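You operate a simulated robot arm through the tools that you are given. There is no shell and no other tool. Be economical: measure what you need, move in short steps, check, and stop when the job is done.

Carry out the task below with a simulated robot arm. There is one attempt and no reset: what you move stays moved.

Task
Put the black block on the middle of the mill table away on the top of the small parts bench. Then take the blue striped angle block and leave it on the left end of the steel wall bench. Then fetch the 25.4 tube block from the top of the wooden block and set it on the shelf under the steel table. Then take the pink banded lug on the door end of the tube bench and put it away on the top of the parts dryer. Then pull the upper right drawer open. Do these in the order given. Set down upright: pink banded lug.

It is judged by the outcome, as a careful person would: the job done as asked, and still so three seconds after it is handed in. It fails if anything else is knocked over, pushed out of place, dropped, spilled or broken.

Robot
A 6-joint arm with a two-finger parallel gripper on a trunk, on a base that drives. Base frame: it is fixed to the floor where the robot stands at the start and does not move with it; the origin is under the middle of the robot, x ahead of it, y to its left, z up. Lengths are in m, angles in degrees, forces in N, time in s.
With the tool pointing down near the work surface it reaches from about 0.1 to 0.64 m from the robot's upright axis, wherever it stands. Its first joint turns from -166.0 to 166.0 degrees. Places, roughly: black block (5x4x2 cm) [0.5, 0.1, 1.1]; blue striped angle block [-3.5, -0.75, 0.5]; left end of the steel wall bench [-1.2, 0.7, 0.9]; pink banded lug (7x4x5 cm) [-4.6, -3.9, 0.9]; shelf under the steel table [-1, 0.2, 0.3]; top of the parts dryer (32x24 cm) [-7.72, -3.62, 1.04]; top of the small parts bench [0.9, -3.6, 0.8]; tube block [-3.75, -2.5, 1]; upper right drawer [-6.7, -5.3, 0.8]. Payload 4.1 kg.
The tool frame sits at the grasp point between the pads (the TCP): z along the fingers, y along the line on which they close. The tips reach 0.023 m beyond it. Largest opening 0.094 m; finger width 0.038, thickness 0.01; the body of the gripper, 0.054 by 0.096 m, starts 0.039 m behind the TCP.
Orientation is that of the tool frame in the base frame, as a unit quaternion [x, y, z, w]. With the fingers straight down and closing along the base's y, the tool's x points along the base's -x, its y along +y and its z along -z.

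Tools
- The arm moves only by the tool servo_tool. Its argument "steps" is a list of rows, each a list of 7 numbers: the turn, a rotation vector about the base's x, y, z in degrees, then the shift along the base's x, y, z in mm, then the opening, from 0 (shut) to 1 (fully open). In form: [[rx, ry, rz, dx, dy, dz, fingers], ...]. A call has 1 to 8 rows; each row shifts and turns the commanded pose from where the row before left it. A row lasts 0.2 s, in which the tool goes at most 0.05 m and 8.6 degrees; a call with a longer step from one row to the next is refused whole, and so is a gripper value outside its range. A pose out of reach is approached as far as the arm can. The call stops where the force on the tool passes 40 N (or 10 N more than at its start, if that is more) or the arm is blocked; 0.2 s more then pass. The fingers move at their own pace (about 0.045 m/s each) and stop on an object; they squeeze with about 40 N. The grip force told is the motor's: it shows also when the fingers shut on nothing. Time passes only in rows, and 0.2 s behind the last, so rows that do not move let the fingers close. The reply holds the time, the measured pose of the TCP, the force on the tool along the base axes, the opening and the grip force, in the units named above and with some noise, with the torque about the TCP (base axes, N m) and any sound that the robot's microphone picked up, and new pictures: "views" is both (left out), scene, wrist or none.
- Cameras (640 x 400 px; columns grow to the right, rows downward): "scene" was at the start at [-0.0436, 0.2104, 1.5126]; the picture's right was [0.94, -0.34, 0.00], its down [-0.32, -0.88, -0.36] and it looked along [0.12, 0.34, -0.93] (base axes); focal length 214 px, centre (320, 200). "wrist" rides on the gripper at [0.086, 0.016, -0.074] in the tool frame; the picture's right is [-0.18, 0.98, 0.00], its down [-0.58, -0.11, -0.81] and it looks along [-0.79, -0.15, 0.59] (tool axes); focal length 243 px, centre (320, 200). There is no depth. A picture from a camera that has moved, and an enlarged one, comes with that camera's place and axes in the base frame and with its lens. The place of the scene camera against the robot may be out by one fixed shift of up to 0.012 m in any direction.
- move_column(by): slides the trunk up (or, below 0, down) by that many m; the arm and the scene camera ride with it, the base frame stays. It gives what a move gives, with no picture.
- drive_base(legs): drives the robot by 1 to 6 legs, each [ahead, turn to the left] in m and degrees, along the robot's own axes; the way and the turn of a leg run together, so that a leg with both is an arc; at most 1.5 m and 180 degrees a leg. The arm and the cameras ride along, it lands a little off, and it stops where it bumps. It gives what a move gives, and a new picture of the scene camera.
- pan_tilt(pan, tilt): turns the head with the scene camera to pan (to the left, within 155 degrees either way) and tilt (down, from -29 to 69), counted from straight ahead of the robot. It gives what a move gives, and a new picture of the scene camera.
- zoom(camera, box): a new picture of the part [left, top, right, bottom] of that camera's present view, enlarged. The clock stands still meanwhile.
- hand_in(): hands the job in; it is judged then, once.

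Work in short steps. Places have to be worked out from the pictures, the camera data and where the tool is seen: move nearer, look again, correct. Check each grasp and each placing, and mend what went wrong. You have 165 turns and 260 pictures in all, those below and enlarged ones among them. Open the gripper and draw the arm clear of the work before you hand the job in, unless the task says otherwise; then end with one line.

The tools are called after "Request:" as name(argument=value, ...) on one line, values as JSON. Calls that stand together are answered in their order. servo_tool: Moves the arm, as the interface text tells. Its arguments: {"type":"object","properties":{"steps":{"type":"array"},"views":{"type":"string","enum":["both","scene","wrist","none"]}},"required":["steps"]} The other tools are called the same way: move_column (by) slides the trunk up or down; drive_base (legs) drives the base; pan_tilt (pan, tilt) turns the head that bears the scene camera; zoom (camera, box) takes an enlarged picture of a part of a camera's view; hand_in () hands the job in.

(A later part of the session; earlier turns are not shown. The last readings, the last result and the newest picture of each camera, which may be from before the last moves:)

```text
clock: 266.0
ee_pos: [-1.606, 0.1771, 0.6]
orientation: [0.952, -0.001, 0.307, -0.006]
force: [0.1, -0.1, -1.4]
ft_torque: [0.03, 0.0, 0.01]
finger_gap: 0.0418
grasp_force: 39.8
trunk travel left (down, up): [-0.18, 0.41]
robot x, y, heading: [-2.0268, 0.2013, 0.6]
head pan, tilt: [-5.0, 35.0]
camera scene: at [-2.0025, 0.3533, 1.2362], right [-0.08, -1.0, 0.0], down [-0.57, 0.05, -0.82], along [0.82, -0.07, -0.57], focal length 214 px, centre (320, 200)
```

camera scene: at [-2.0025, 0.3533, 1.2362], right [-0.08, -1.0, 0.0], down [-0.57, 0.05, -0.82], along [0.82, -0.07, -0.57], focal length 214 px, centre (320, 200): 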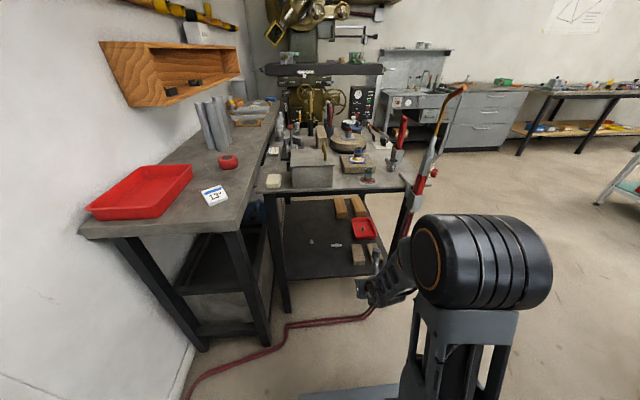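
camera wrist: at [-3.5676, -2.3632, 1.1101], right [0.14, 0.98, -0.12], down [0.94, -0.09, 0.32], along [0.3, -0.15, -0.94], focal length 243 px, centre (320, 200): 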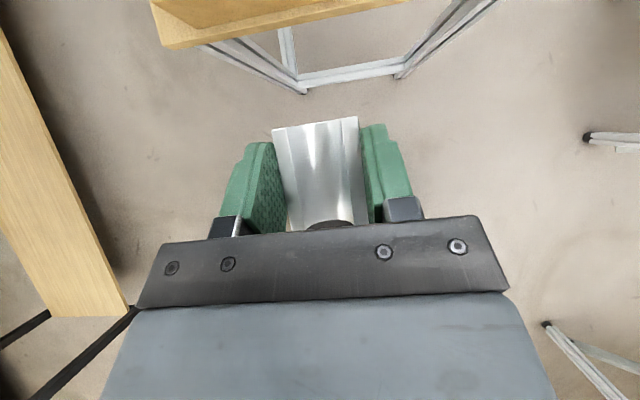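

Free shelf spot near [-1.23, 0.27] between the loose nuts and the wood blocks. I lower the trunk fully and drive 14 cm closer.

Request:
move_column(by=-0.18)

Request:
drive_base(legs=[[0.14, 0]])

Request:
servo_tool(steps=[[0, 0, 0, 0, 30, 0, 0.2], [0, 0, 0, 10, 30, 0, 0.2], [0, 0, 0, 20, 25, 0, 0.2]], views="both")

```text
clock: 268.0
ee_pos: [-1.6049, 0.1781, 0.419]
orientation: [0.952, -0.001, 0.307, -0.006]
force: [0.3, 0.7, -2.5]
ft_torque: [0.04, -0.04, -0.02]
finger_gap: 0.0418
grasp_force: 40.3
trunk travel left (down, up): [0.0, 0.59]
robot x, y, heading: [-2.0318, 0.2022, 0.6]
head pan, tilt: [-5.0, 35.0]
```

```text
clock: 269.3
ee_pos: [-1.4644, 0.1774, 0.4203]
orientation: [0.952, -0.002, 0.306, -0.006]
force: [0.6, 0.1, -1.7]
ft_torque: [0.0, 0.0, 0.03]
finger_gap: 0.0416
grasp_force: 39.8
trunk travel left (down, up): [0.0, 0.59]
robot x, y, heading: [-1.8856, 0.2012, 0.0]
head pan, tilt: [-5.0, 35.0]
camera scene: at [-1.8621, 0.3542, 1.0563], right [-0.08, -1.0, 0.0], down [-0.57, 0.05, -0.82], along [0.82, -0.07, -0.57], focal length 214 px, centre (320, 200)
```

scene: 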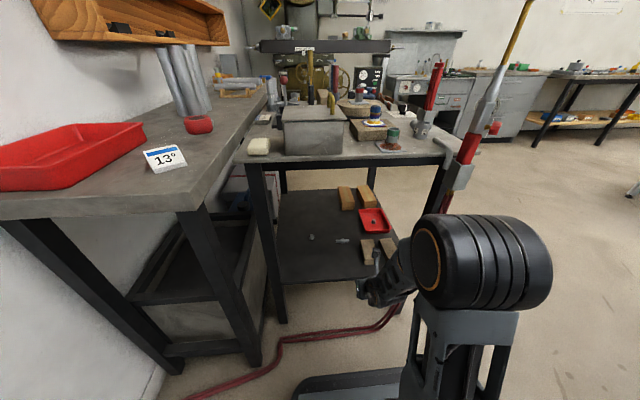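

```text
clock: 270.1
ee_pos: [-1.4265, 0.2056, 0.4467]
orientation: [0.953, 0.001, 0.303, -0.014]
force: [-0.3, -0.6, -1.2]
ft_torque: [0.01, 0.0, -0.01]
finger_gap: 0.0416
grasp_force: 39.8
out of reach, approached as far as the arm can: row 1, 2, 3
trunk travel left (down, up): [0.0, 0.59]
robot x, y, heading: [-1.8882, 0.2032, 0.1]
head pan, tilt: [-5.0, 35.0]
camera scene: at [-1.8622, 0.3542, 1.0563], right [-0.08, -1.0, 0.0], down [-0.57, 0.05, -0.82], along [0.82, -0.07, -0.57], focal length 214 px, centre (320, 200)
camera wrist: at [-1.3992, 0.1869, 0.5556], right [-0.14, -0.98, -0.13], down [-0.94, 0.09, 0.32], along [-0.31, 0.17, -0.94], focal length 243 px, centre (320, 200)
```

scene: 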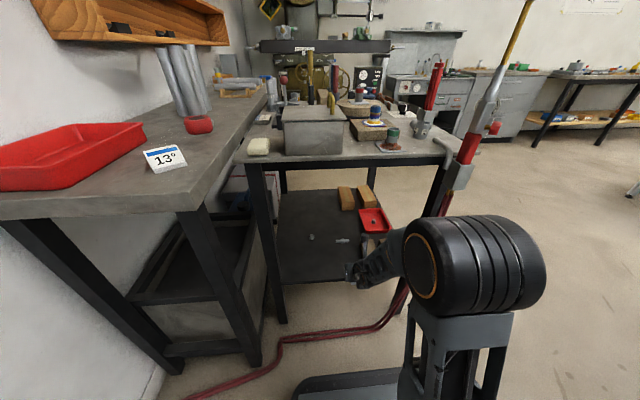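
wrist: 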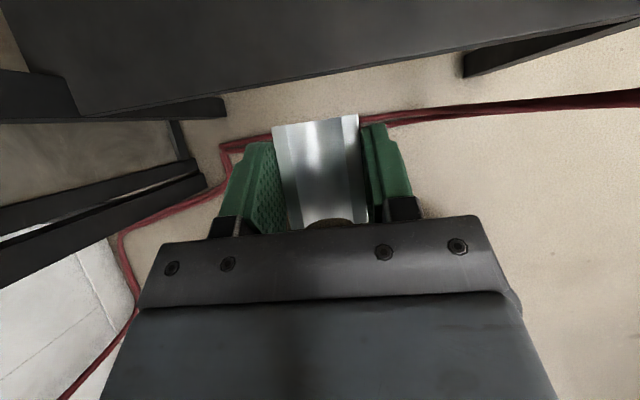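

Sideways motion is limited here, but y≈0.21 is free too. I extend straight in above the shelf.

Request:
servo_tool(steps=[[0, 0, 0, 37, 3, 0, 0.2], [0, 0, 0, 37, 3, 0, 0.2], [0, 0, 0, 37, 3, 0, 0.2], [0, 0, 0, 37, 3, 0, 0.2], [0, 0, 0, 37, 3, -10, 0.2]], views="both")

```text
clock: 271.3
ee_pos: [-1.2461, 0.2327, 0.4326]
orientation: [0.951, -0.005, 0.309, 0.001]
force: [-0.7, 0.7, -0.3]
ft_torque: [-0.03, 0.01, 0.0]
finger_gap: 0.0417
grasp_force: 40.2
out of reach, approached as far as the arm can: row 4, 5
trunk travel left (down, up): [0.0, 0.59]
robot x, y, heading: [-1.8876, 0.2002, 0.4]
head pan, tilt: [-5.0, 35.0]
camera scene: at [-1.8623, 0.3542, 1.0563], right [-0.08, -1.0, 0.0], down [-0.57, 0.05, -0.82], along [0.82, -0.07, -0.57], focal length 214 px, centre (320, 200)
camera wrist: at [-1.2205, 0.2155, 0.5428], right [-0.16, -0.98, -0.11], down [-0.94, 0.12, 0.31], along [-0.29, 0.15, -0.94], focal length 243 px, centre (320, 200)
```

scene: 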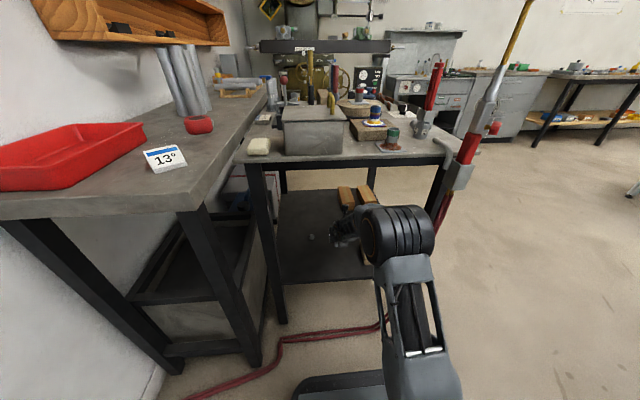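
wrist: 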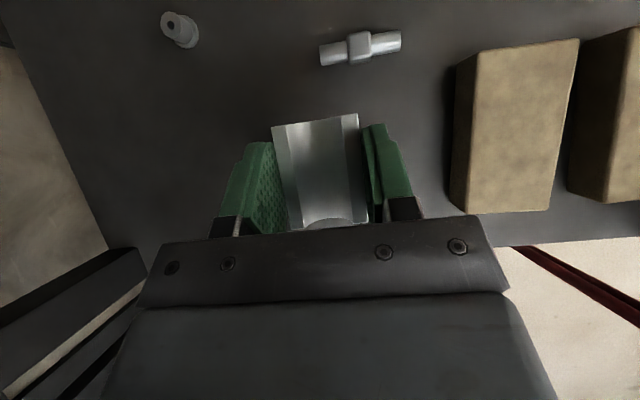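

The spot below is free. I descend, easing 10 mm back from the bolt.

Request:
servo_tool(steps=[[0, 0, 0, -5, 5, -20, 0.2], [0, 0, 0, -5, 3, -20, 0.2], [0, 0, 0, 0, 0, -20, 0.2], [0, 0, 0, 0, 0, -15, 0.2]], views="wrist")

```text
clock: 272.3
ee_pos: [-1.2563, 0.2393, 0.3614]
orientation: [0.952, -0.003, 0.306, -0.006]
force: [-0.4, -1.0, -1.8]
ft_torque: [0.01, -0.02, -0.01]
finger_gap: 0.0418
grasp_force: 39.8
out of reach, approached as far as the arm can: row 3
trunk travel left (down, up): [0.0, 0.59]
robot x, y, heading: [-1.8819, 0.1993, 0.3]
head pan, tilt: [-5.0, 35.0]
camera wrist: at [-1.2296, 0.2206, 0.4716], right [-0.15, -0.98, -0.12], down [-0.94, 0.11, 0.32], along [-0.3, 0.16, -0.94], focal length 243 px, centre (320, 200)
```

wrist: 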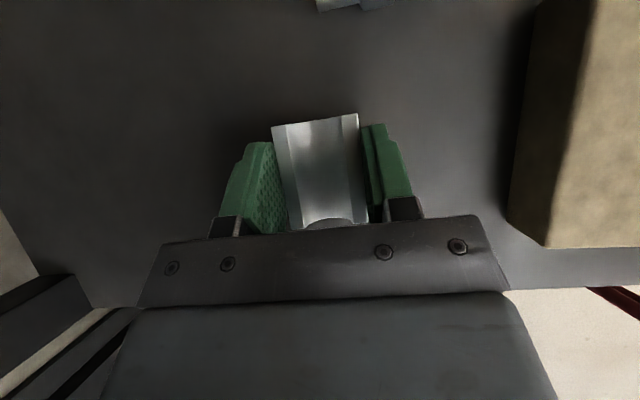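

Still airborne; creeping down to contact.

Request:
servo_tool(steps=[[0, 0, 0, 0, 0, -6, 0.2], [0, 0, 0, 0, 0, -5, 0.2], [0, 0, 0, 0, 0, -5, 0.2], [0, 0, 0, 0, 0, -4, 0.2], [0, 0, 0, 0, 0, -4, 0.2], [0, 0, 0, 0, 0, -4, 0.2], [0, 0, 0, 0, 0, -4, 0.2]], views="wrist")

```text
clock: 273.4
ee_pos: [-1.2534, 0.2399, 0.3501]
orientation: [0.95, -0.002, 0.313, -0.004]
force: [-1.5, -0.5, 14.8]
ft_torque: [-0.32, 0.39, -0.03]
finger_gap: 0.0418
grasp_force: 39.9
trunk travel left (down, up): [0.0, 0.59]
robot x, y, heading: [-1.8878, 0.206, 0.4]
head pan, tilt: [-5.0, 35.0]
stopped in row 5: the force on the tool passed its limit (the readings are from after the stop); the commanded pose is now the measured one
camera wrist: at [-1.2285, 0.2214, 0.4604], right [-0.15, -0.98, -0.12], down [-0.95, 0.11, 0.3], along [-0.28, 0.16, -0.95], focal length 243 px, centre (320, 200)
```

wrist: 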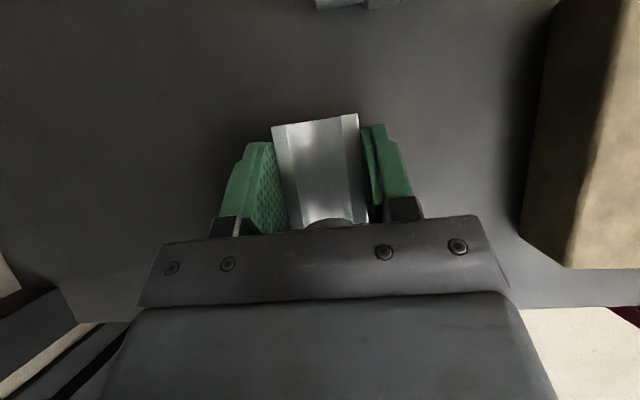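

Contact with the shelf. I open, lift and withdraw.

Request:
servo_tool(steps=[[0, 0, 0, 0, 0, 2, 0.65], [0, 0, 0, 0, 0, 0, 0.65], [0, 0, 0, 0, 0, 0, 0.65], [0, 0, 0, 0, 0, 15, 0.65], [0, 0, 0, 0, 0, 30, 0.65], [0, 0, 0, -20, 0, 30, 0.65], [0, 0, 0, -40, 0, 10, 0.65], [0, 0, 0, -45, 0, 0, 0.65]], views="both")

```text
clock: 275.1
ee_pos: [-1.3591, 0.2383, 0.4217]
orientation: [0.951, -0.021, 0.31, -0.008]
force: [0.4, 0.8, 0.9]
ft_torque: [-0.11, 0.05, 0.04]
finger_gap: 0.0611
grasp_force: 0.1
out of reach, approached as far as the arm can: row 5
trunk travel left (down, up): [0.0, 0.59]
robot x, y, heading: [-1.8852, 0.2038, 0.3]
head pan, tilt: [-5.0, 35.0]
camera scene: at [-1.8622, 0.3543, 1.0563], right [-0.08, -1.0, 0.0], down [-0.57, 0.05, -0.82], along [0.82, -0.07, -0.57], focal length 214 px, centre (320, 200)
camera wrist: at [-1.335, 0.2175, 0.5317], right [-0.18, -0.97, -0.13], down [-0.94, 0.13, 0.31], along [-0.29, 0.18, -0.94], focal length 243 px, centre (320, 200)
```

scene: 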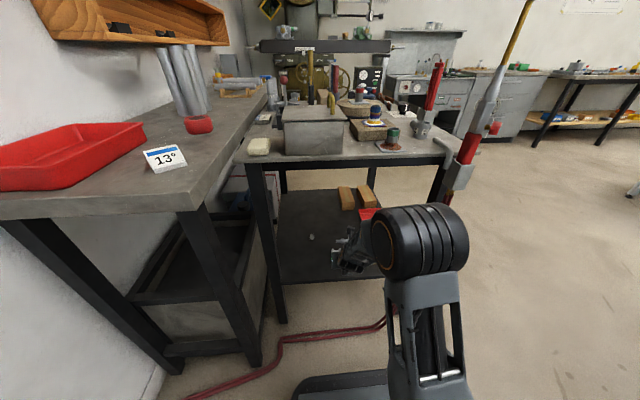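
wrist: 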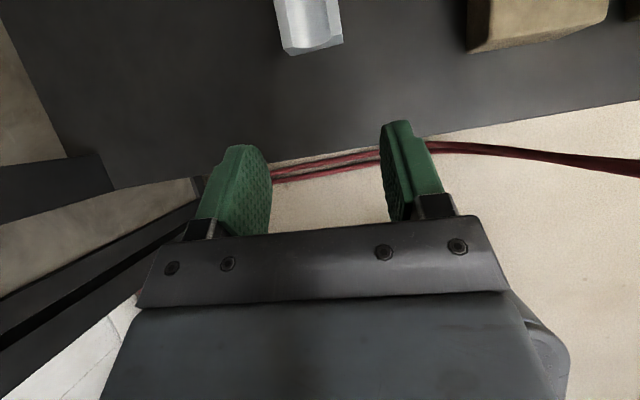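

The 25.4 block rests on the shelf. I back out, raise the trunk, and return to the aisle.

Request:
drive_base(legs=[[-0.35, 0]])

Request:
move_column(by=0.4)

Request:
move_column(by=0.19)

Request:
drive_base(legs=[[0, 14], [-0.71, 0], [0, -104], [1.5, 0], [1.5, 0]])

```text
clock: 277.4
ee_pos: [-1.7103, 0.2356, 0.4218]
orientation: [0.951, -0.004, 0.31, -0.004]
force: [-0.5, 0.2, 0.0]
ft_torque: [0.0, 0.0, 0.01]
finger_gap: 0.0611
grasp_force: 0.1
trunk travel left (down, up): [0.0, 0.59]
robot x, y, heading: [-2.2363, 0.203, 0.1]
head pan, tilt: [-5.0, 35.0]
camera scene: at [-2.2138, 0.3531, 1.0563], right [-0.09, -1.0, 0.0], down [-0.57, 0.05, -0.82], along [0.82, -0.07, -0.57], focal length 214 px, centre (320, 200)
```

scene: 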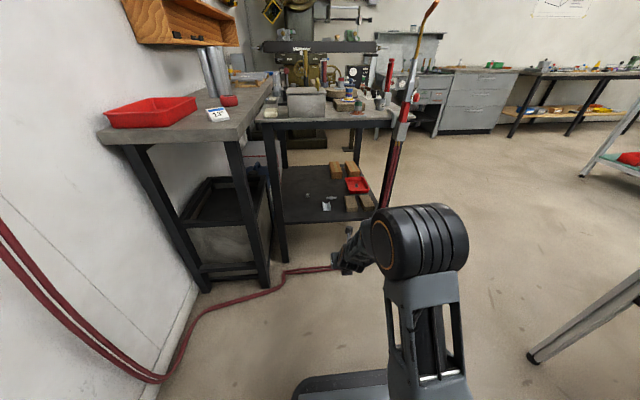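

```text
clock: 281.3
ee_pos: [-1.711, 0.2352, 0.8245]
orientation: [0.951, -0.004, 0.31, -0.004]
force: [-0.4, -0.5, -0.3]
ft_torque: [0.0, -0.01, -0.04]
finger_gap: 0.0611
grasp_force: 0.1
trunk travel left (down, up): [-0.4, 0.19]
robot x, y, heading: [-2.2381, 0.2036, -0.1]
head pan, tilt: [-5.0, 35.0]
```

```text
clock: 283.3
ee_pos: [-1.7108, 0.235, 1.0109]
orientation: [0.951, -0.005, 0.31, -0.003]
force: [-0.7, 0.0, -1.1]
ft_torque: [-0.01, 0.01, -0.01]
finger_gap: 0.0612
grasp_force: 0.0
trunk travel left (down, up): [-0.59, 0.0]
robot x, y, heading: [-2.2424, 0.2017, -0.1]
head pan, tilt: [-5.0, 35.0]
```

```text
clock: 306.4
ee_pos: [-2.6967, -3.4851, 1.012]
orientation: [0.69, -0.654, 0.229, 0.21]
force: [-0.7, -0.9, -0.1]
ft_torque: [0.0, -0.03, 0.0]
finger_gap: 0.0611
grasp_force: 0.0
trunk travel left (down, up): [-0.59, 0.0]
robot x, y, heading: [-2.7599, -2.9631, -86.4]
head pan, tilt: [-5.0, 35.0]
camera scene: at [-2.6035, -2.9868, 1.6463], right [-1.0, 0.02, 0.0], down [0.01, 0.57, -0.82], along [-0.02, -0.82, -0.57], focal length 214 px, centre (320, 200)
```

scene: 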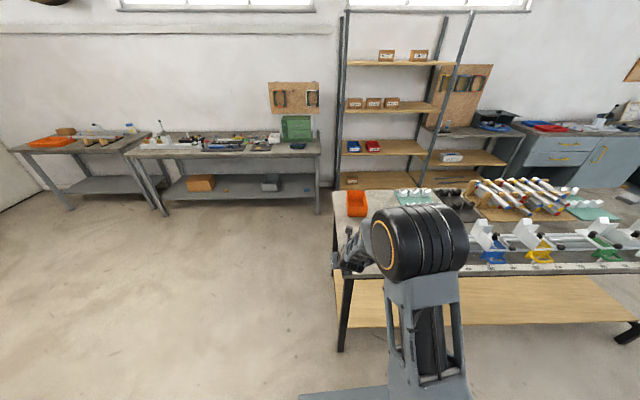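

I'm by the east end of the tube bench. I turn west and drive along its front to the door end.

Request:
drive_base(legs=[[0, -89], [1.45, 0]])

Request:
pan_tilt(pan=60, tilt=40)

```text
clock: 317.5
ee_pos: [-4.7464, -3.2081, 1.0132]
orientation: [-0.05, 0.949, -0.022, -0.31]
force: [-0.5, -0.5, 0.1]
ft_torque: [0.01, 0.04, 0.0]
finger_gap: 0.0612
grasp_force: 0.1
trunk travel left (down, up): [-0.59, 0.0]
robot x, y, heading: [-4.2268, -3.1148, -173.5]
head pan, tilt: [-5.0, 35.0]
camera scene: at [-4.238, -3.2857, 1.6463], right [-0.03, 1.0, 0.0], down [0.57, 0.02, -0.82], along [-0.82, -0.02, -0.57], focal length 214 px, centre (320, 200)
```

scene: 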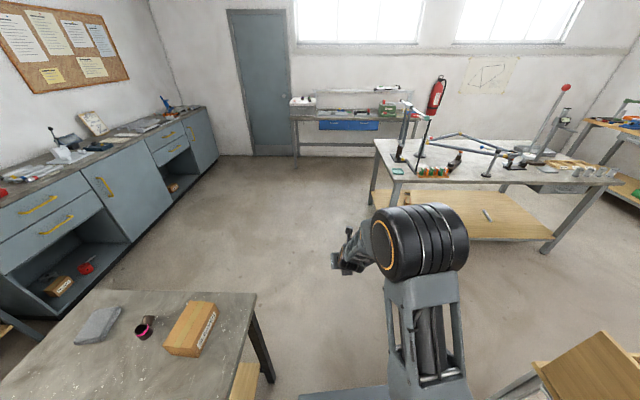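

```text
clock: 318.8
ee_pos: [-4.7468, -3.2078, 1.0126]
orientation: [-0.049, 0.949, -0.021, -0.31]
force: [0.5, 0.2, 0.2]
ft_torque: [0.01, 0.01, 0.0]
finger_gap: 0.0613
grasp_force: 0.1
trunk travel left (down, up): [-0.59, 0.0]
robot x, y, heading: [-4.2247, -3.1158, -173.5]
head pan, tilt: [60.0, 40.0]
camera scene: at [-4.1838, -3.3613, 1.6387], right [-0.92, 0.4, 0.0], down [0.26, 0.59, -0.77], along [-0.31, -0.7, -0.64], focal length 214 px, centre (320, 200)
```

scene: 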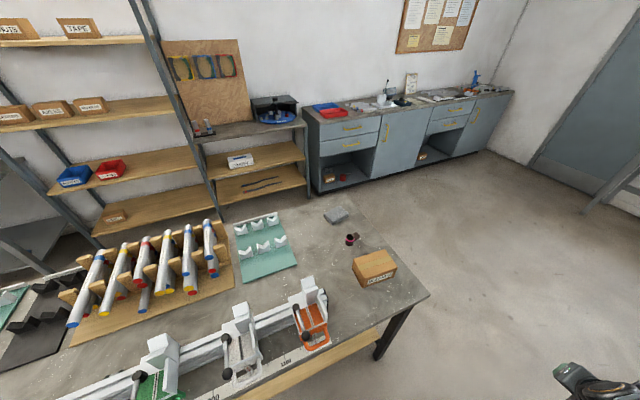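

A small dark part with a pink band stands on the bench's west end. I enlarge it.

Request:
zoom(camera="scene", box=[310, 200, 410, 290])

```text
4.44 times, centred on (360, 245) of scene
camera zoom: at [-4.1838, -3.3613, 1.6387], right [-0.92, 0.4, 0.0], down [0.26, 0.59, -0.77], along [-0.31, -0.7, -0.64], focal length 953 px, centre (142, 0)
```

zoom: 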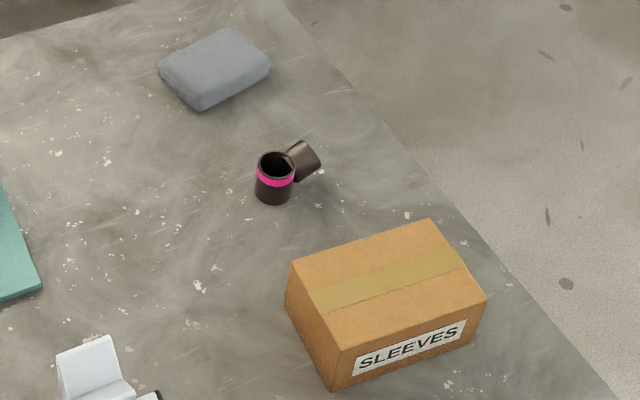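

The lug is an upright tube at about [-4.56, -3.875] with its side spigot pointing west, and a "SLEEVES" carton stands just north. I'll grip it from above, closing along y. First I bring the tool vertical and unwind its yaw in free space.

Request:
servo_tool(steps=[[0, -7.2, 0, 0, 0, 0, 0.65], [0, -7.2, 0, 0, 0, 0, 0.65], [0, -7.2, 0, 0, 0, 0, 0.65], [0, -7.2, 0, 0, 0, 0, 0.65], [0, -7.2, 0, 0, 0, 0, 0.65]], views="none")

Request:
servo_tool(steps=[[0, 0, 8.4, 0, 0, 0, 0.65], [0, 0, 8.4, 0, 0, 0, 0.65], [0, 0, 8.4, 0, 0, 0, 0.65], [0, 0, 8.4, 0, 0, 0, 0.65], [0, 0, 8.4, 0, 0, 0, 0.65], [0, 0, 8.4, 0, 0, 0, 0.65], [0, 0, 8.4, 0, 0, 0, 0.65], [0, 0, 8.4, 0, 0, 0, 0.65]], views="none")

```text
clock: 320.0
ee_pos: [-4.7441, -3.1742, 1.0014]
orientation: [-0.045, 0.997, -0.049, -0.029]
force: [-0.1, 0.8, 1.0]
ft_torque: [0.05, 0.0, -0.01]
finger_gap: 0.061
grasp_force: 0.0
out of reach, approached as far as the arm can: row 1, 3, 4, 5
trunk travel left (down, up): [-0.59, 0.0]
robot x, y, heading: [-4.2259, -3.1126, -173.3]
head pan, tilt: [60.0, 40.0]
```

```text
clock: 321.8
ee_pos: [-4.7438, -3.1746, 1.0027]
orientation: [-0.588, 0.807, -0.053, 0.0]
force: [-0.1, -0.3, -0.9]
ft_torque: [-0.01, 0.0, 0.01]
finger_gap: 0.0611
grasp_force: 0.2
trunk travel left (down, up): [-0.59, 0.0]
robot x, y, heading: [-4.225, -3.1176, -173.5]
head pan, tilt: [60.0, 40.0]
```

Yaw unwinds fine in this posture. I correct the small lean, draw the tool in, then reposition in front of the lug facing south.

Request:
servo_tool(steps=[[2.5, 1.8, 8, 30, 0, 5, 0.65], [2.4, 1.8, 8, 35, 0, 10, 0.65], [0, 0, 8, 35, 0, 10, 0.65], [0, 0, 0, 35, 0, 10, 0.65], [0, 0, 0, 30, 0, 20, 0.65]], views="none")

Request:
drive_base(legs=[[0.34, 0], [0, 83.5]])

Request:
pan_tilt(pan=-15, tilt=50)

```text
clock: 323.0
ee_pos: [-4.5777, -3.176, 1.0563]
orientation: [0.744, -0.668, -0.001, -0.007]
force: [0.3, 0.3, -0.1]
ft_torque: [-0.01, -0.02, -0.01]
finger_gap: 0.0613
grasp_force: 0.1
trunk travel left (down, up): [-0.59, 0.0]
robot x, y, heading: [-4.2296, -3.1155, -173.6]
head pan, tilt: [60.0, 40.0]
```

```text
clock: 328.9
ee_pos: [-4.5334, -3.5111, 1.0557]
orientation: [1.0, 0.009, -0.005, -0.005]
force: [0.3, 0.5, -0.7]
ft_torque: [0.01, 0.03, 0.02]
finger_gap: 0.0609
grasp_force: 0.2
trunk travel left (down, up): [-0.59, 0.0]
robot x, y, heading: [-4.5631, -3.1518, -88.4]
head pan, tilt: [60.0, 40.0]
camera scene: at [-4.3264, -3.1385, 1.6387], right [-0.47, -0.88, 0.0], down [-0.57, 0.3, -0.77], along [0.67, -0.36, -0.64], focal length 214 px, centre (320, 200)
```

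scene: 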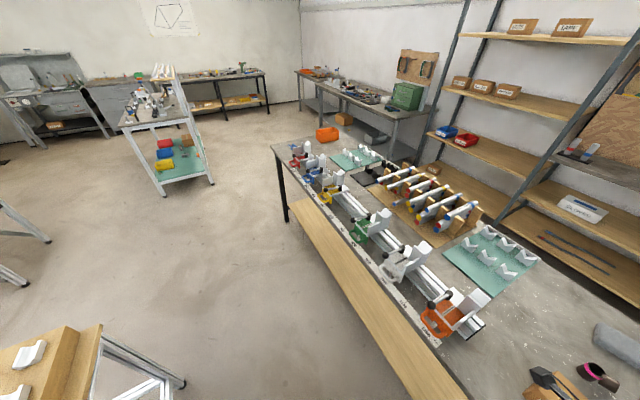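

```text
clock: 330.4
ee_pos: [-4.5326, -3.5106, 1.0566]
orientation: [1.0, 0.009, -0.006, -0.004]
force: [-0.2, 0.0, -0.2]
ft_torque: [0.02, -0.02, 0.0]
finger_gap: 0.0612
grasp_force: 0.0
trunk travel left (down, up): [-0.59, 0.0]
robot x, y, heading: [-4.5643, -3.1545, -88.4]
head pan, tilt: [-15.0, 50.0]
camera scene: at [-4.419, -3.1732, 1.6246], right [-0.97, 0.23, 0.0], down [0.18, 0.75, -0.64], along [-0.15, -0.63, -0.77], focal length 214 px, centre (320, 200)
```

scene: 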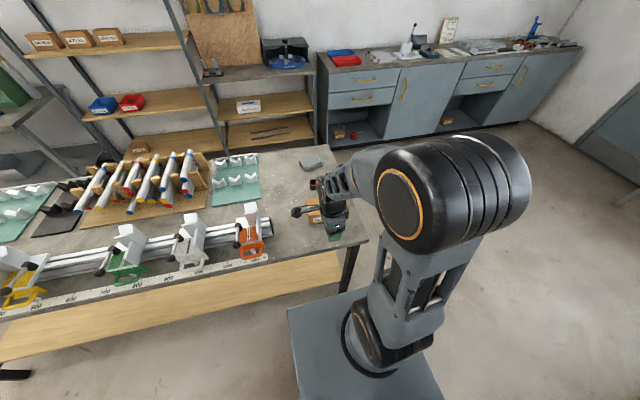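

The tool is vertical with the camera on its east side. I drive 0.11 m closer and view with the wrist camera.

Request:
drive_base(legs=[[0.11, 0]])

Request:
servo_tool(steps=[[0, 0, 0, 10, -30, 0, 0.65], [0, 0, 0, 10, -40, 0, 0.65], [0, 0, 0, 10, -40, 0, 0.65], [0, 0, 0, 0, -40, 0, 0.65]], views="both")

```text
clock: 331.6
ee_pos: [-4.5287, -3.6233, 1.0569]
orientation: [1.0, 0.011, -0.006, -0.005]
force: [0.0, -0.9, -0.4]
ft_torque: [0.02, -0.01, 0.02]
finger_gap: 0.0612
grasp_force: 0.0
trunk travel left (down, up): [-0.59, 0.0]
robot x, y, heading: [-4.5616, -3.265, -88.2]
head pan, tilt: [-15.0, 50.0]
camera scene: at [-4.4157, -3.2854, 1.6245], right [-0.97, 0.23, 0.0], down [0.18, 0.75, -0.64], along [-0.15, -0.63, -0.77], focal length 214 px, centre (320, 200)
```

scene: 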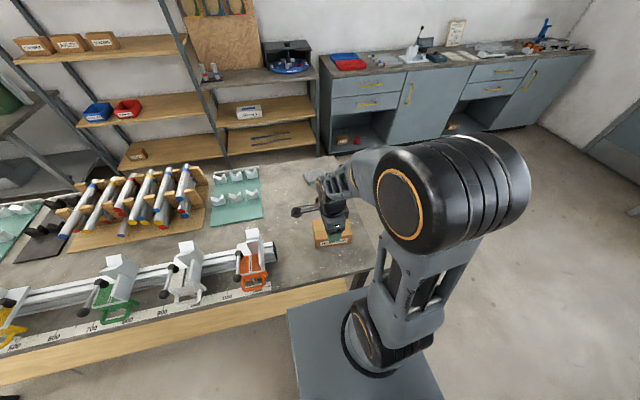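

```text
clock: 332.6
ee_pos: [-4.4973, -3.7709, 1.0555]
orientation: [1.0, 0.01, -0.005, -0.004]
force: [-0.1, -0.7, 0.1]
ft_torque: [0.05, 0.01, -0.02]
finger_gap: 0.0611
grasp_force: 0.0
trunk travel left (down, up): [-0.59, 0.0]
robot x, y, heading: [-4.5627, -3.2653, -88.2]
head pan, tilt: [-15.0, 50.0]
camera scene: at [-4.4157, -3.285, 1.6246], right [-0.97, 0.23, 0.0], down [0.18, 0.75, -0.64], along [-0.15, -0.63, -0.77], focal length 214 px, centre (320, 200)
camera wrist: at [-4.4113, -3.7884, 1.1286], right [-0.16, -0.99, -0.01], down [-0.58, 0.09, 0.81], along [-0.8, 0.14, -0.58], focal length 243 px, centre (320, 200)
```

scene: 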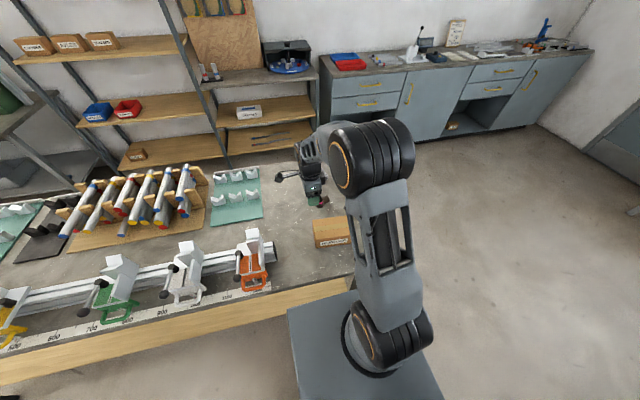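
wrist: 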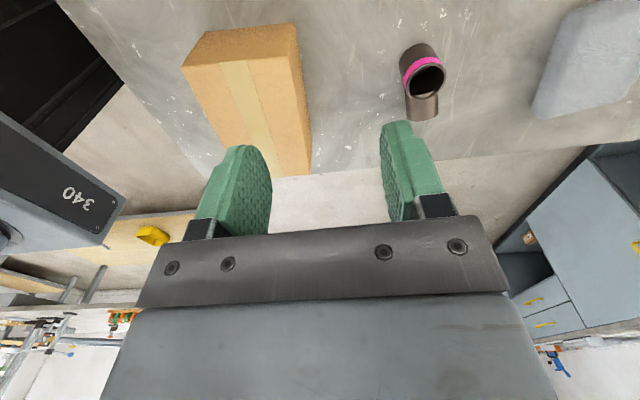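

Lug at about [-4.52, -3.85], carton clear to the north. I move above it.

Request:
servo_tool(steps=[[0, 0, 0, -3, -25, 0, 0.65], [0, 0, 0, -3, -25, -10, 0.65], [0, 0, 0, -3, -25, -15, 0.65], [0, 0, 0, 0, 0, -10, 0.65]], views="wrist")

```text
clock: 333.6
ee_pos: [-4.5101, -3.8464, 1.0209]
orientation: [1.0, 0.011, -0.006, -0.003]
force: [-1.0, 0.7, 0.3]
ft_torque: [0.0, 0.01, 0.02]
finger_gap: 0.0611
grasp_force: 0.1
trunk travel left (down, up): [-0.59, 0.0]
robot x, y, heading: [-4.5563, -3.2641, -88.3]
head pan, tilt: [-15.0, 50.0]
camera wrist: at [-4.422, -3.8627, 1.0934], right [-0.16, -0.99, -0.01], down [-0.58, 0.09, 0.81], along [-0.8, 0.14, -0.58], focal length 243 px, centre (320, 200)
```

wrist: 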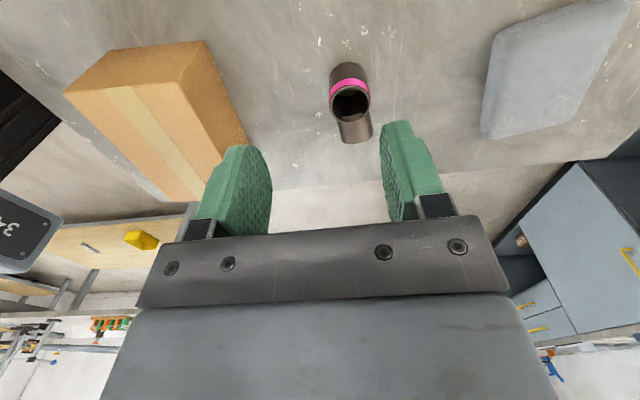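

Triangulated: tube axis [-4.543, -3.866], top z≈0.905. I centre above it and lower partway.

Request:
servo_tool(steps=[[0, 0, 0, -17, -10, 0, 0.75], [0, 0, 0, -16, -10, 0, 0.75], [0, 0, 0, 0, 0, -25, 0.75], [0, 0, 0, 0, 0, -25, 0.75]], views="wrist")

```text
clock: 334.6
ee_pos: [-4.5433, -3.8686, 0.9725]
orientation: [1.0, 0.009, -0.006, -0.005]
force: [-0.4, -0.2, 0.0]
ft_torque: [0.0, -0.01, -0.01]
finger_gap: 0.0707
grasp_force: 0.0
trunk travel left (down, up): [-0.59, 0.0]
robot x, y, heading: [-4.5579, -3.2589, -88.3]
head pan, tilt: [-15.0, 50.0]
camera wrist: at [-4.4561, -3.884, 1.0455], right [-0.16, -0.99, -0.01], down [-0.58, 0.09, 0.81], along [-0.8, 0.14, -0.58], focal length 243 px, centre (320, 200)
```

wrist: 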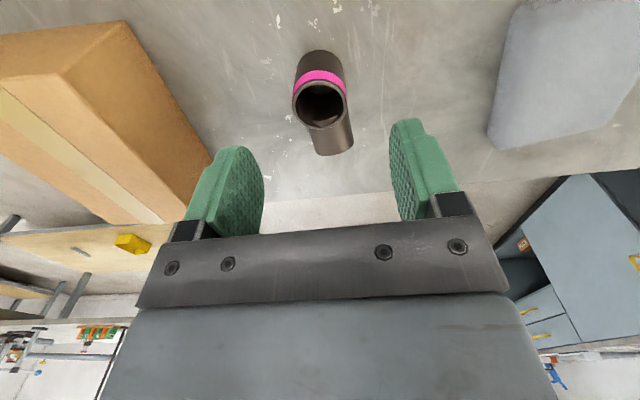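

Well aligned. Lowering to grip height.

Request:
servo_tool(steps=[[0, 0, 0, 0, 1, -25, 0.75], [0, 0, 0, 0, 1, -25, 0.75], [0, 0, 0, 0, 0, -20, 0.75], [0, 0, 0, 0, 0, -6, 0.75]], views="wrist")

```text
clock: 335.6
ee_pos: [-4.5429, -3.8642, 0.8947]
orientation: [1.0, 0.011, -0.005, -0.004]
force: [-0.4, -0.9, -0.4]
ft_torque: [0.0, 0.01, 0.01]
finger_gap: 0.0703
grasp_force: 0.1
trunk travel left (down, up): [-0.59, 0.0]
robot x, y, heading: [-4.5577, -3.2655, -88.1]
head pan, tilt: [-15.0, 50.0]
camera wrist: at [-4.4554, -3.8809, 0.9678], right [-0.16, -0.99, -0.01], down [-0.58, 0.09, 0.81], along [-0.8, 0.14, -0.58], focal length 243 px, centre (320, 200)
```

wrist: 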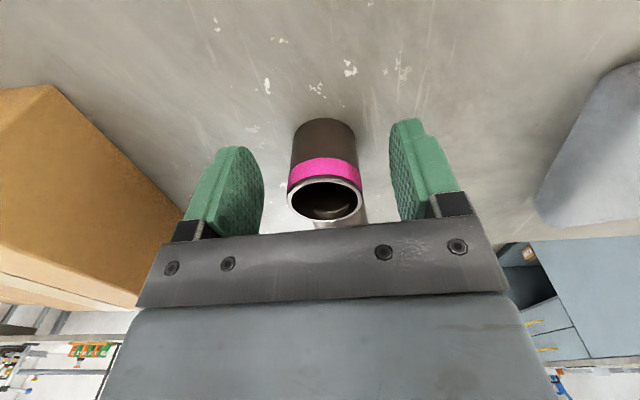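

The tube stands between the pads. Closing.

Request:
servo_tool(steps=[[0, 0, 0, 0, -2, 0, 0.15], [0, 0, 0, 0, 0, 0, 0.15], [0, 0, 0, 0, 0, 0, 0.15], [0, 0, 0, 0, 0, 0, 0.15], [0, 0, 0, 0, 0, 0, 0.15]], views="wrist")

```text
clock: 336.8
ee_pos: [-4.542, -3.8673, 0.8952]
orientation: [1.0, 0.01, -0.006, -0.005]
force: [-0.3, -0.4, 0.2]
ft_torque: [-0.01, -0.02, -0.01]
finger_gap: 0.0359
grasp_force: 39.9
trunk travel left (down, up): [-0.59, 0.0]
robot x, y, heading: [-4.5585, -3.2653, -88.3]
head pan, tilt: [-15.0, 50.0]
camera wrist: at [-4.4553, -3.8827, 0.9684], right [-0.16, -0.99, -0.01], down [-0.58, 0.09, 0.81], along [-0.8, 0.14, -0.58], focal length 243 px, centre (320, 200)
```

wrist: 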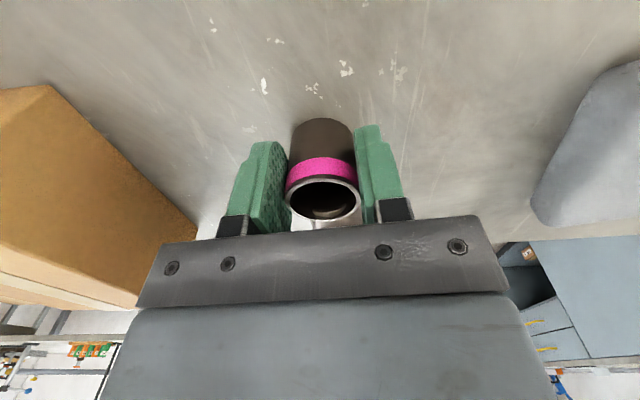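

Gripped at 36 mm. I lift high above the carton and draw back.

Request:
servo_tool(steps=[[0, 0, 0, 0, 0, 20, 0.15], [0, 0, 0, 0, 0, 40, 0.15], [0, 0, 0, 0, 0, 45, 0.15], [0, 0, 0, 0, 0, 45, 0.15], [0, 0, 0, 0, 20, 20, 0.15], [0, 0, 0, 0, 45, 0, 0.15], [0, 0, 0, 0, 45, 0, 0.15], [0, 0, 0, 0, 45, 0, 0.15]], views="none")

Request:
servo_tool(steps=[[0, 0, 0, 0, 45, 0, 0.15], [0, 0, 0, 0, 45, 0, 0.15]], views="both")

```text
clock: 338.6
ee_pos: [-4.5412, -3.7115, 1.0675]
orientation: [1.0, 0.009, -0.005, -0.003]
force: [-0.1, 1.2, -1.4]
ft_torque: [0.0, -0.02, 0.02]
finger_gap: 0.0359
grasp_force: 39.8
trunk travel left (down, up): [-0.59, 0.0]
robot x, y, heading: [-4.5605, -3.2679, -88.5]
head pan, tilt: [-15.0, 50.0]
```

```text
clock: 339.1
ee_pos: [-4.542, -3.6202, 1.0679]
orientation: [1.0, 0.011, -0.005, -0.004]
force: [0.8, 0.5, -0.2]
ft_torque: [-0.01, -0.02, 0.0]
finger_gap: 0.0359
grasp_force: 39.7
trunk travel left (down, up): [-0.59, 0.0]
robot x, y, heading: [-4.5614, -3.2664, -88.2]
head pan, tilt: [-15.0, 50.0]
camera scene: at [-4.4158, -3.2832, 1.6246], right [-0.97, 0.23, 0.0], down [0.18, 0.75, -0.64], along [-0.15, -0.63, -0.77], focal length 214 px, centre (320, 200)
camera wrist: at [-4.4547, -3.6368, 1.1404], right [-0.16, -0.99, -0.01], down [-0.58, 0.09, 0.81], along [-0.8, 0.14, -0.58], focal length 243 px, centre (320, 200)
```

scene: 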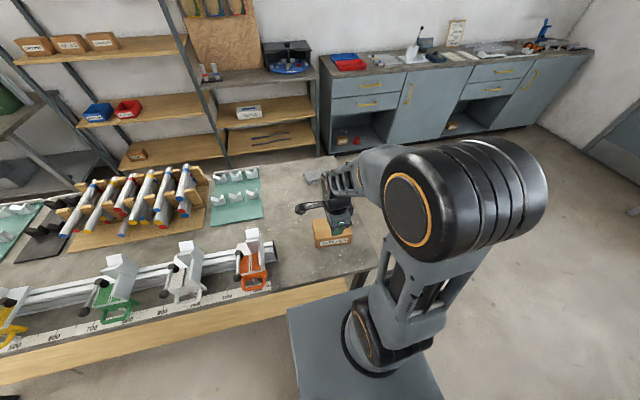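
wrist: 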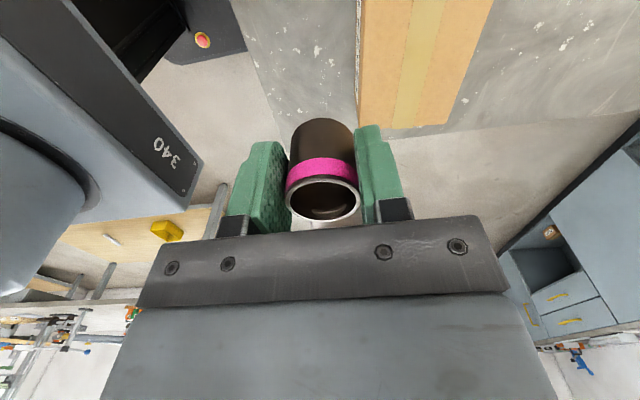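

Held and clear. I back off, turn west and drive toward the door wall to look at the dryer.

Request:
drive_base(legs=[[-0.2, 0], [0, -87], [1.0, 0]])

Request:
pan_tilt(pan=0, tilt=20)

```text
clock: 349.4
ee_pos: [-5.9349, -3.1434, 1.0685]
orientation: [0.723, -0.691, -0.002, -0.007]
force: [0.9, -0.2, -1.5]
ft_torque: [-0.04, -0.01, 0.02]
finger_gap: 0.0358
grasp_force: 40.2
trunk travel left (down, up): [-0.59, 0.0]
robot x, y, heading: [-5.5788, -3.1204, -176.9]
head pan, tilt: [-15.0, 50.0]
camera scene: at [-5.5873, -3.2724, 1.6246], right [0.2, 0.98, 0.0], down [0.75, -0.16, -0.64], along [-0.63, 0.13, -0.77], focal length 214 px, centre (320, 200)
```

scene: 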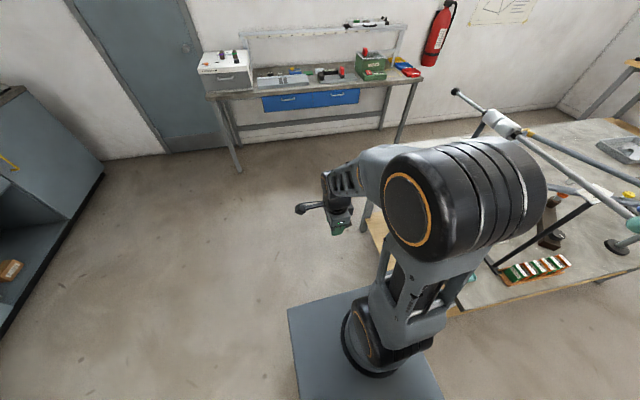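

```text
clock: 350.3
ee_pos: [-5.9351, -3.1443, 1.0674]
orientation: [0.723, -0.691, -0.001, -0.007]
force: [0.5, -0.1, -1.4]
ft_torque: [-0.03, 0.03, 0.01]
finger_gap: 0.0356
grasp_force: 40.0
trunk travel left (down, up): [-0.59, 0.0]
robot x, y, heading: [-5.5768, -3.1181, -176.9]
head pan, tilt: [0.0, 20.0]
camera scene: at [-5.6046, -3.2933, 1.6701], right [-0.06, 1.0, 0.0], down [0.34, 0.02, -0.94], along [-0.94, -0.05, -0.34], focal length 214 px, centre (320, 200)
```

scene: 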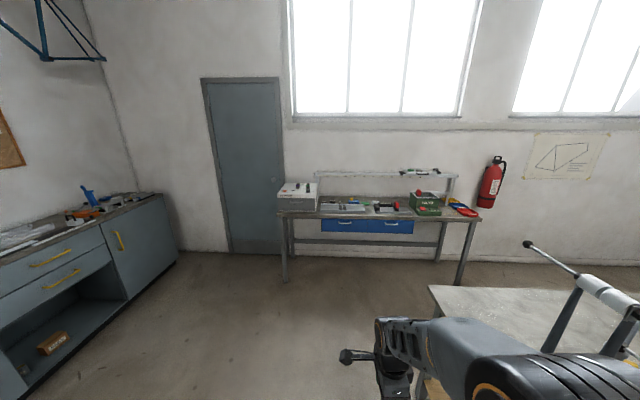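

The white box on the left end of the far bench is the dryer. I enlarge its top.

Request:
zoom(camera="scene", box=[260, 165, 360, 225])

```text
6.40 times, centred on (310, 195) of scene
camera zoom: at [-5.6046, -3.2933, 1.6701], right [-0.06, 1.0, 0.0], down [0.34, 0.02, -0.94], along [-0.94, -0.05, -0.34], focal length 1373 px, centre (384, 232)
```

zoom: 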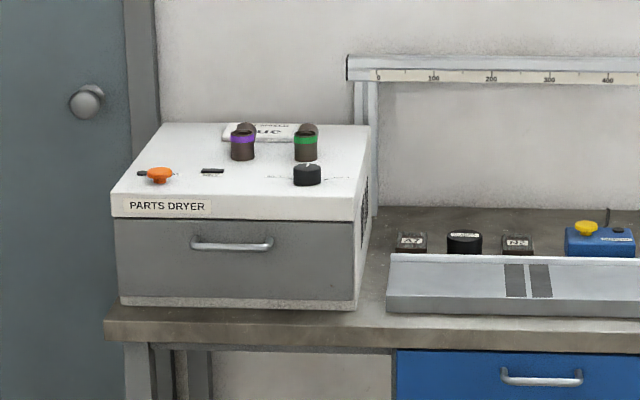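

Free spots on the dryer top: front-middle between switch and dial. I drive up to face it.

Request:
drive_base(legs=[[0, 13.6], [1.2, 0], [0, -16.7]])

Request:
pan_tilt(pan=5, tilt=40)

```text
clock: 358.1
ee_pos: [-7.0606, -3.4775, 1.0678]
orientation: [0.71, -0.705, -0.001, -0.007]
force: [0.2, -0.2, -1.0]
ft_torque: [-0.06, 0.03, 0.03]
finger_gap: 0.0356
grasp_force: 40.2
trunk travel left (down, up): [-0.59, 0.0]
robot x, y, heading: [-6.7033, -3.4649, -179.0]
head pan, tilt: [0.0, 20.0]
camera scene: at [-6.7352, -3.6388, 1.6702], right [-0.02, 1.0, 0.0], down [0.34, 0.01, -0.94], along [-0.94, -0.02, -0.34], focal length 214 px, centre (320, 200)
```

scene: 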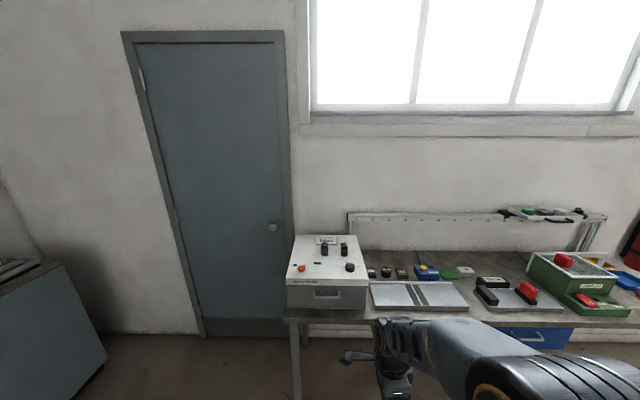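

```text
clock: 358.9
ee_pos: [-7.0589, -3.4768, 1.0679]
orientation: [0.71, -0.704, -0.001, -0.006]
force: [-0.5, 0.5, -1.3]
ft_torque: [-0.01, -0.02, -0.01]
finger_gap: 0.0354
grasp_force: 40.3
trunk travel left (down, up): [-0.59, 0.0]
robot x, y, heading: [-6.7044, -3.4629, -179.1]
head pan, tilt: [5.0, 40.0]
camera scene: at [-6.7266, -3.6463, 1.6388], right [-0.1, 0.99, 0.0], down [0.64, 0.07, -0.77], along [-0.76, -0.08, -0.64], focal length 214 px, centre (320, 200)
```

scene: 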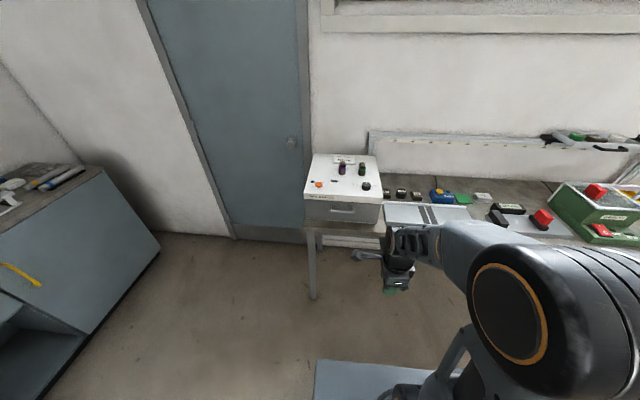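

Enlarging the dryer top for measurement.

Request:
zoom(camera="scene", box=[295, 145, 395, 220])

```text
5.33 times, centred on (345, 182) of scene
camera zoom: at [-6.7266, -3.6463, 1.6388], right [-0.1, 0.99, 0.0], down [0.64, 0.07, -0.77], along [-0.76, -0.08, -0.64], focal length 1144 px, centre (187, 293)
```

zoom: 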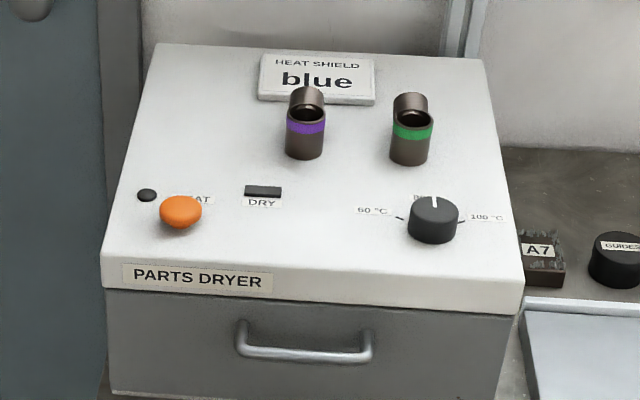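

The dryer top is at z≈1.045; the free spot between switch and dial is about [-7.53, -3.61]. I raise the tool, and drive 0.28 m closer.

Request:
servo_tool(steps=[[0, 0, 0, 0, 0, 25, 0.15], [0, 0, 0, 0, 0, 30, 0.15], [0, 0, 0, 0, 0, 20, 0.15]], views="none")

Request:
drive_base(legs=[[0.28, 0]])

Request:
servo_tool(steps=[[0, 0, 0, -10, -30, 0, 0.15], [0, 0, 0, -20, -40, 0, 0.15], [0, 0, 0, -30, -35, 0, 0.15], [0, 0, 0, -40, -25, 0, 0.15]], views="both")

```text
clock: 359.7
ee_pos: [-7.0587, -3.4775, 1.1425]
orientation: [0.709, -0.705, 0.0, -0.008]
force: [0.0, 0.1, -0.8]
ft_torque: [-0.03, 0.0, -0.02]
finger_gap: 0.0356
grasp_force: 40.1
trunk travel left (down, up): [-0.59, 0.0]
robot x, y, heading: [-6.7004, -3.4646, -179.1]
head pan, tilt: [5.0, 40.0]
```

```text
clock: 361.7
ee_pos: [-7.3425, -3.4813, 1.1414]
orientation: [0.71, -0.704, -0.001, -0.007]
force: [-0.4, 0.6, -0.3]
ft_torque: [-0.05, 0.0, 0.0]
finger_gap: 0.0355
grasp_force: 39.8
trunk travel left (down, up): [-0.59, 0.0]
robot x, y, heading: [-6.9907, -3.4714, -179.2]
head pan, tilt: [5.0, 40.0]
camera scene: at [-7.0105, -3.6515, 1.6387], right [-0.11, 0.99, 0.0], down [0.64, 0.07, -0.77], along [-0.76, -0.08, -0.64], focal length 214 px, centre (320, 200)
```

scene: 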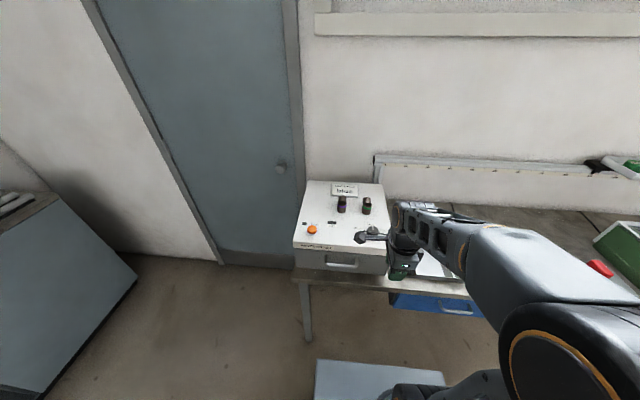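

```text
clock: 362.7
ee_pos: [-7.4452, -3.6117, 1.1424]
orientation: [0.71, -0.704, 0.0, -0.007]
force: [-0.6, 0.3, -1.2]
ft_torque: [-0.03, 0.01, 0.02]
finger_gap: 0.0356
grasp_force: 40.3
trunk travel left (down, up): [-0.59, 0.0]
robot x, y, heading: [-6.9857, -3.4682, -178.6]
head pan, tilt: [5.0, 40.0]
camera scene: at [-7.0107, -3.6521, 1.6386], right [-0.11, 0.99, 0.0], down [0.64, 0.07, -0.77], along [-0.76, -0.08, -0.64], focal length 214 px, centre (320, 200)
camera wrist: at [-7.4614, -3.7, 1.2145], right [-0.98, 0.18, -0.01], down [0.1, 0.57, 0.81], along [0.15, 0.8, -0.58], focal length 243 px, centre (320, 200)
```

scene: 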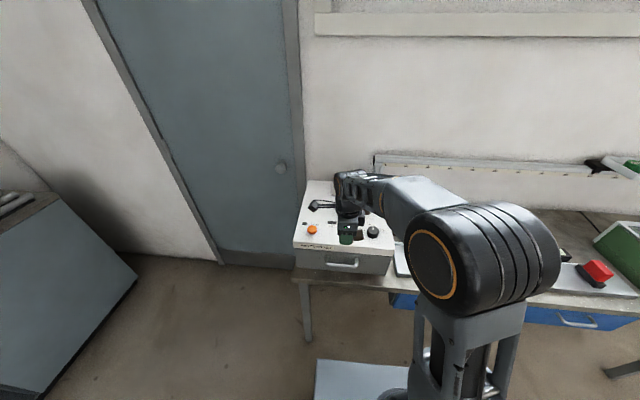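
wrist: 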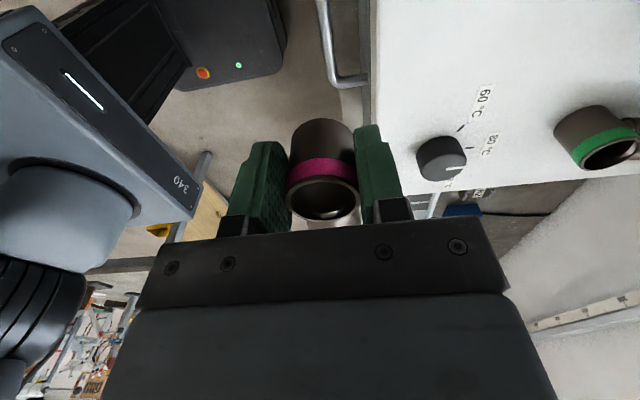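

Dial at y≈-3.54; I choose y≈-3.63 so the spigot stays clear of it. Moving over the spot.

Request:
servo_tool(steps=[[0, 0, 0, -30, -7, 0, 0.15], [0, 0, 0, -30, -6, 0, 0.15], [0, 0, 0, -27, -5, 0, 0.15], [0, 0, 0, 0, 0, -15, 0.15]], views="both")

Request:
zoom(camera="scene", box=[280, 160, 400, 280])

```text
clock: 363.7
ee_pos: [-7.5298, -3.6311, 1.1273]
orientation: [0.71, -0.704, 0.0, -0.007]
force: [-0.8, 0.5, -1.1]
ft_torque: [0.0, 0.02, 0.01]
finger_gap: 0.0357
grasp_force: 39.7
trunk travel left (down, up): [-0.59, 0.0]
robot x, y, heading: [-6.9852, -3.4693, -178.9]
head pan, tilt: [5.0, 40.0]
camera scene: at [-7.01, -3.6517, 1.6387], right [-0.11, 0.99, 0.0], down [0.64, 0.07, -0.77], along [-0.76, -0.08, -0.64], focal length 214 px, centre (320, 200)
camera wrist: at [-7.5461, -3.7195, 1.1994], right [-0.98, 0.18, -0.01], down [0.1, 0.57, 0.81], along [0.15, 0.8, -0.58], focal length 243 px, centre (320, 200)
```

scene: 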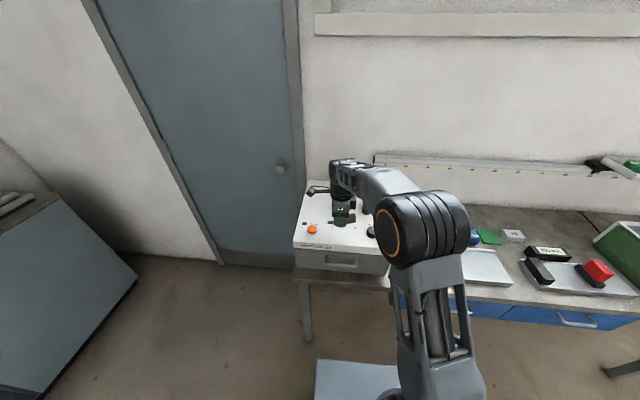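
wrist: 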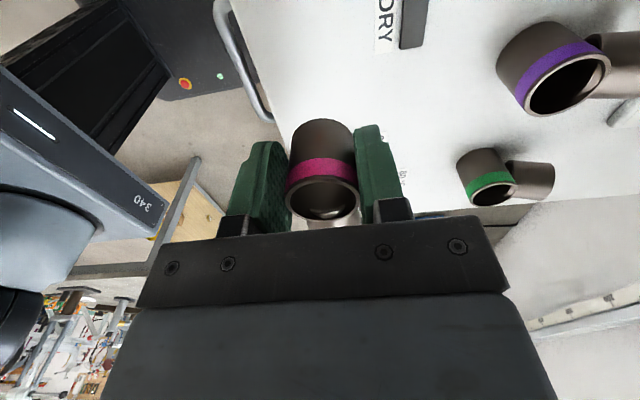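

```text
3.33 times, centred on (340, 220) of scene
camera zoom: at [-7.01, -3.6517, 1.6387], right [-0.11, 0.99, 0.0], down [0.64, 0.07, -0.77], along [-0.76, -0.08, -0.64], focal length 715 px, centre (253, 133)
```

zoom: 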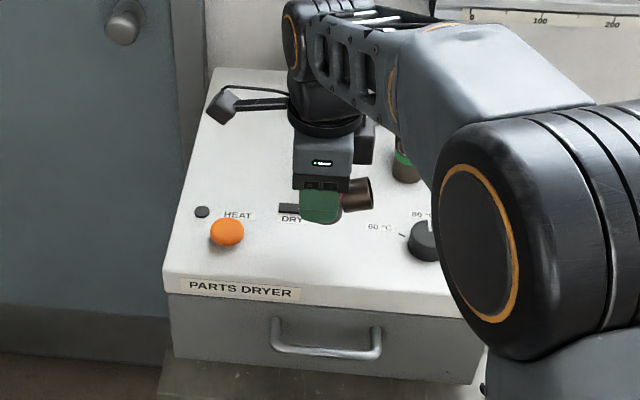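

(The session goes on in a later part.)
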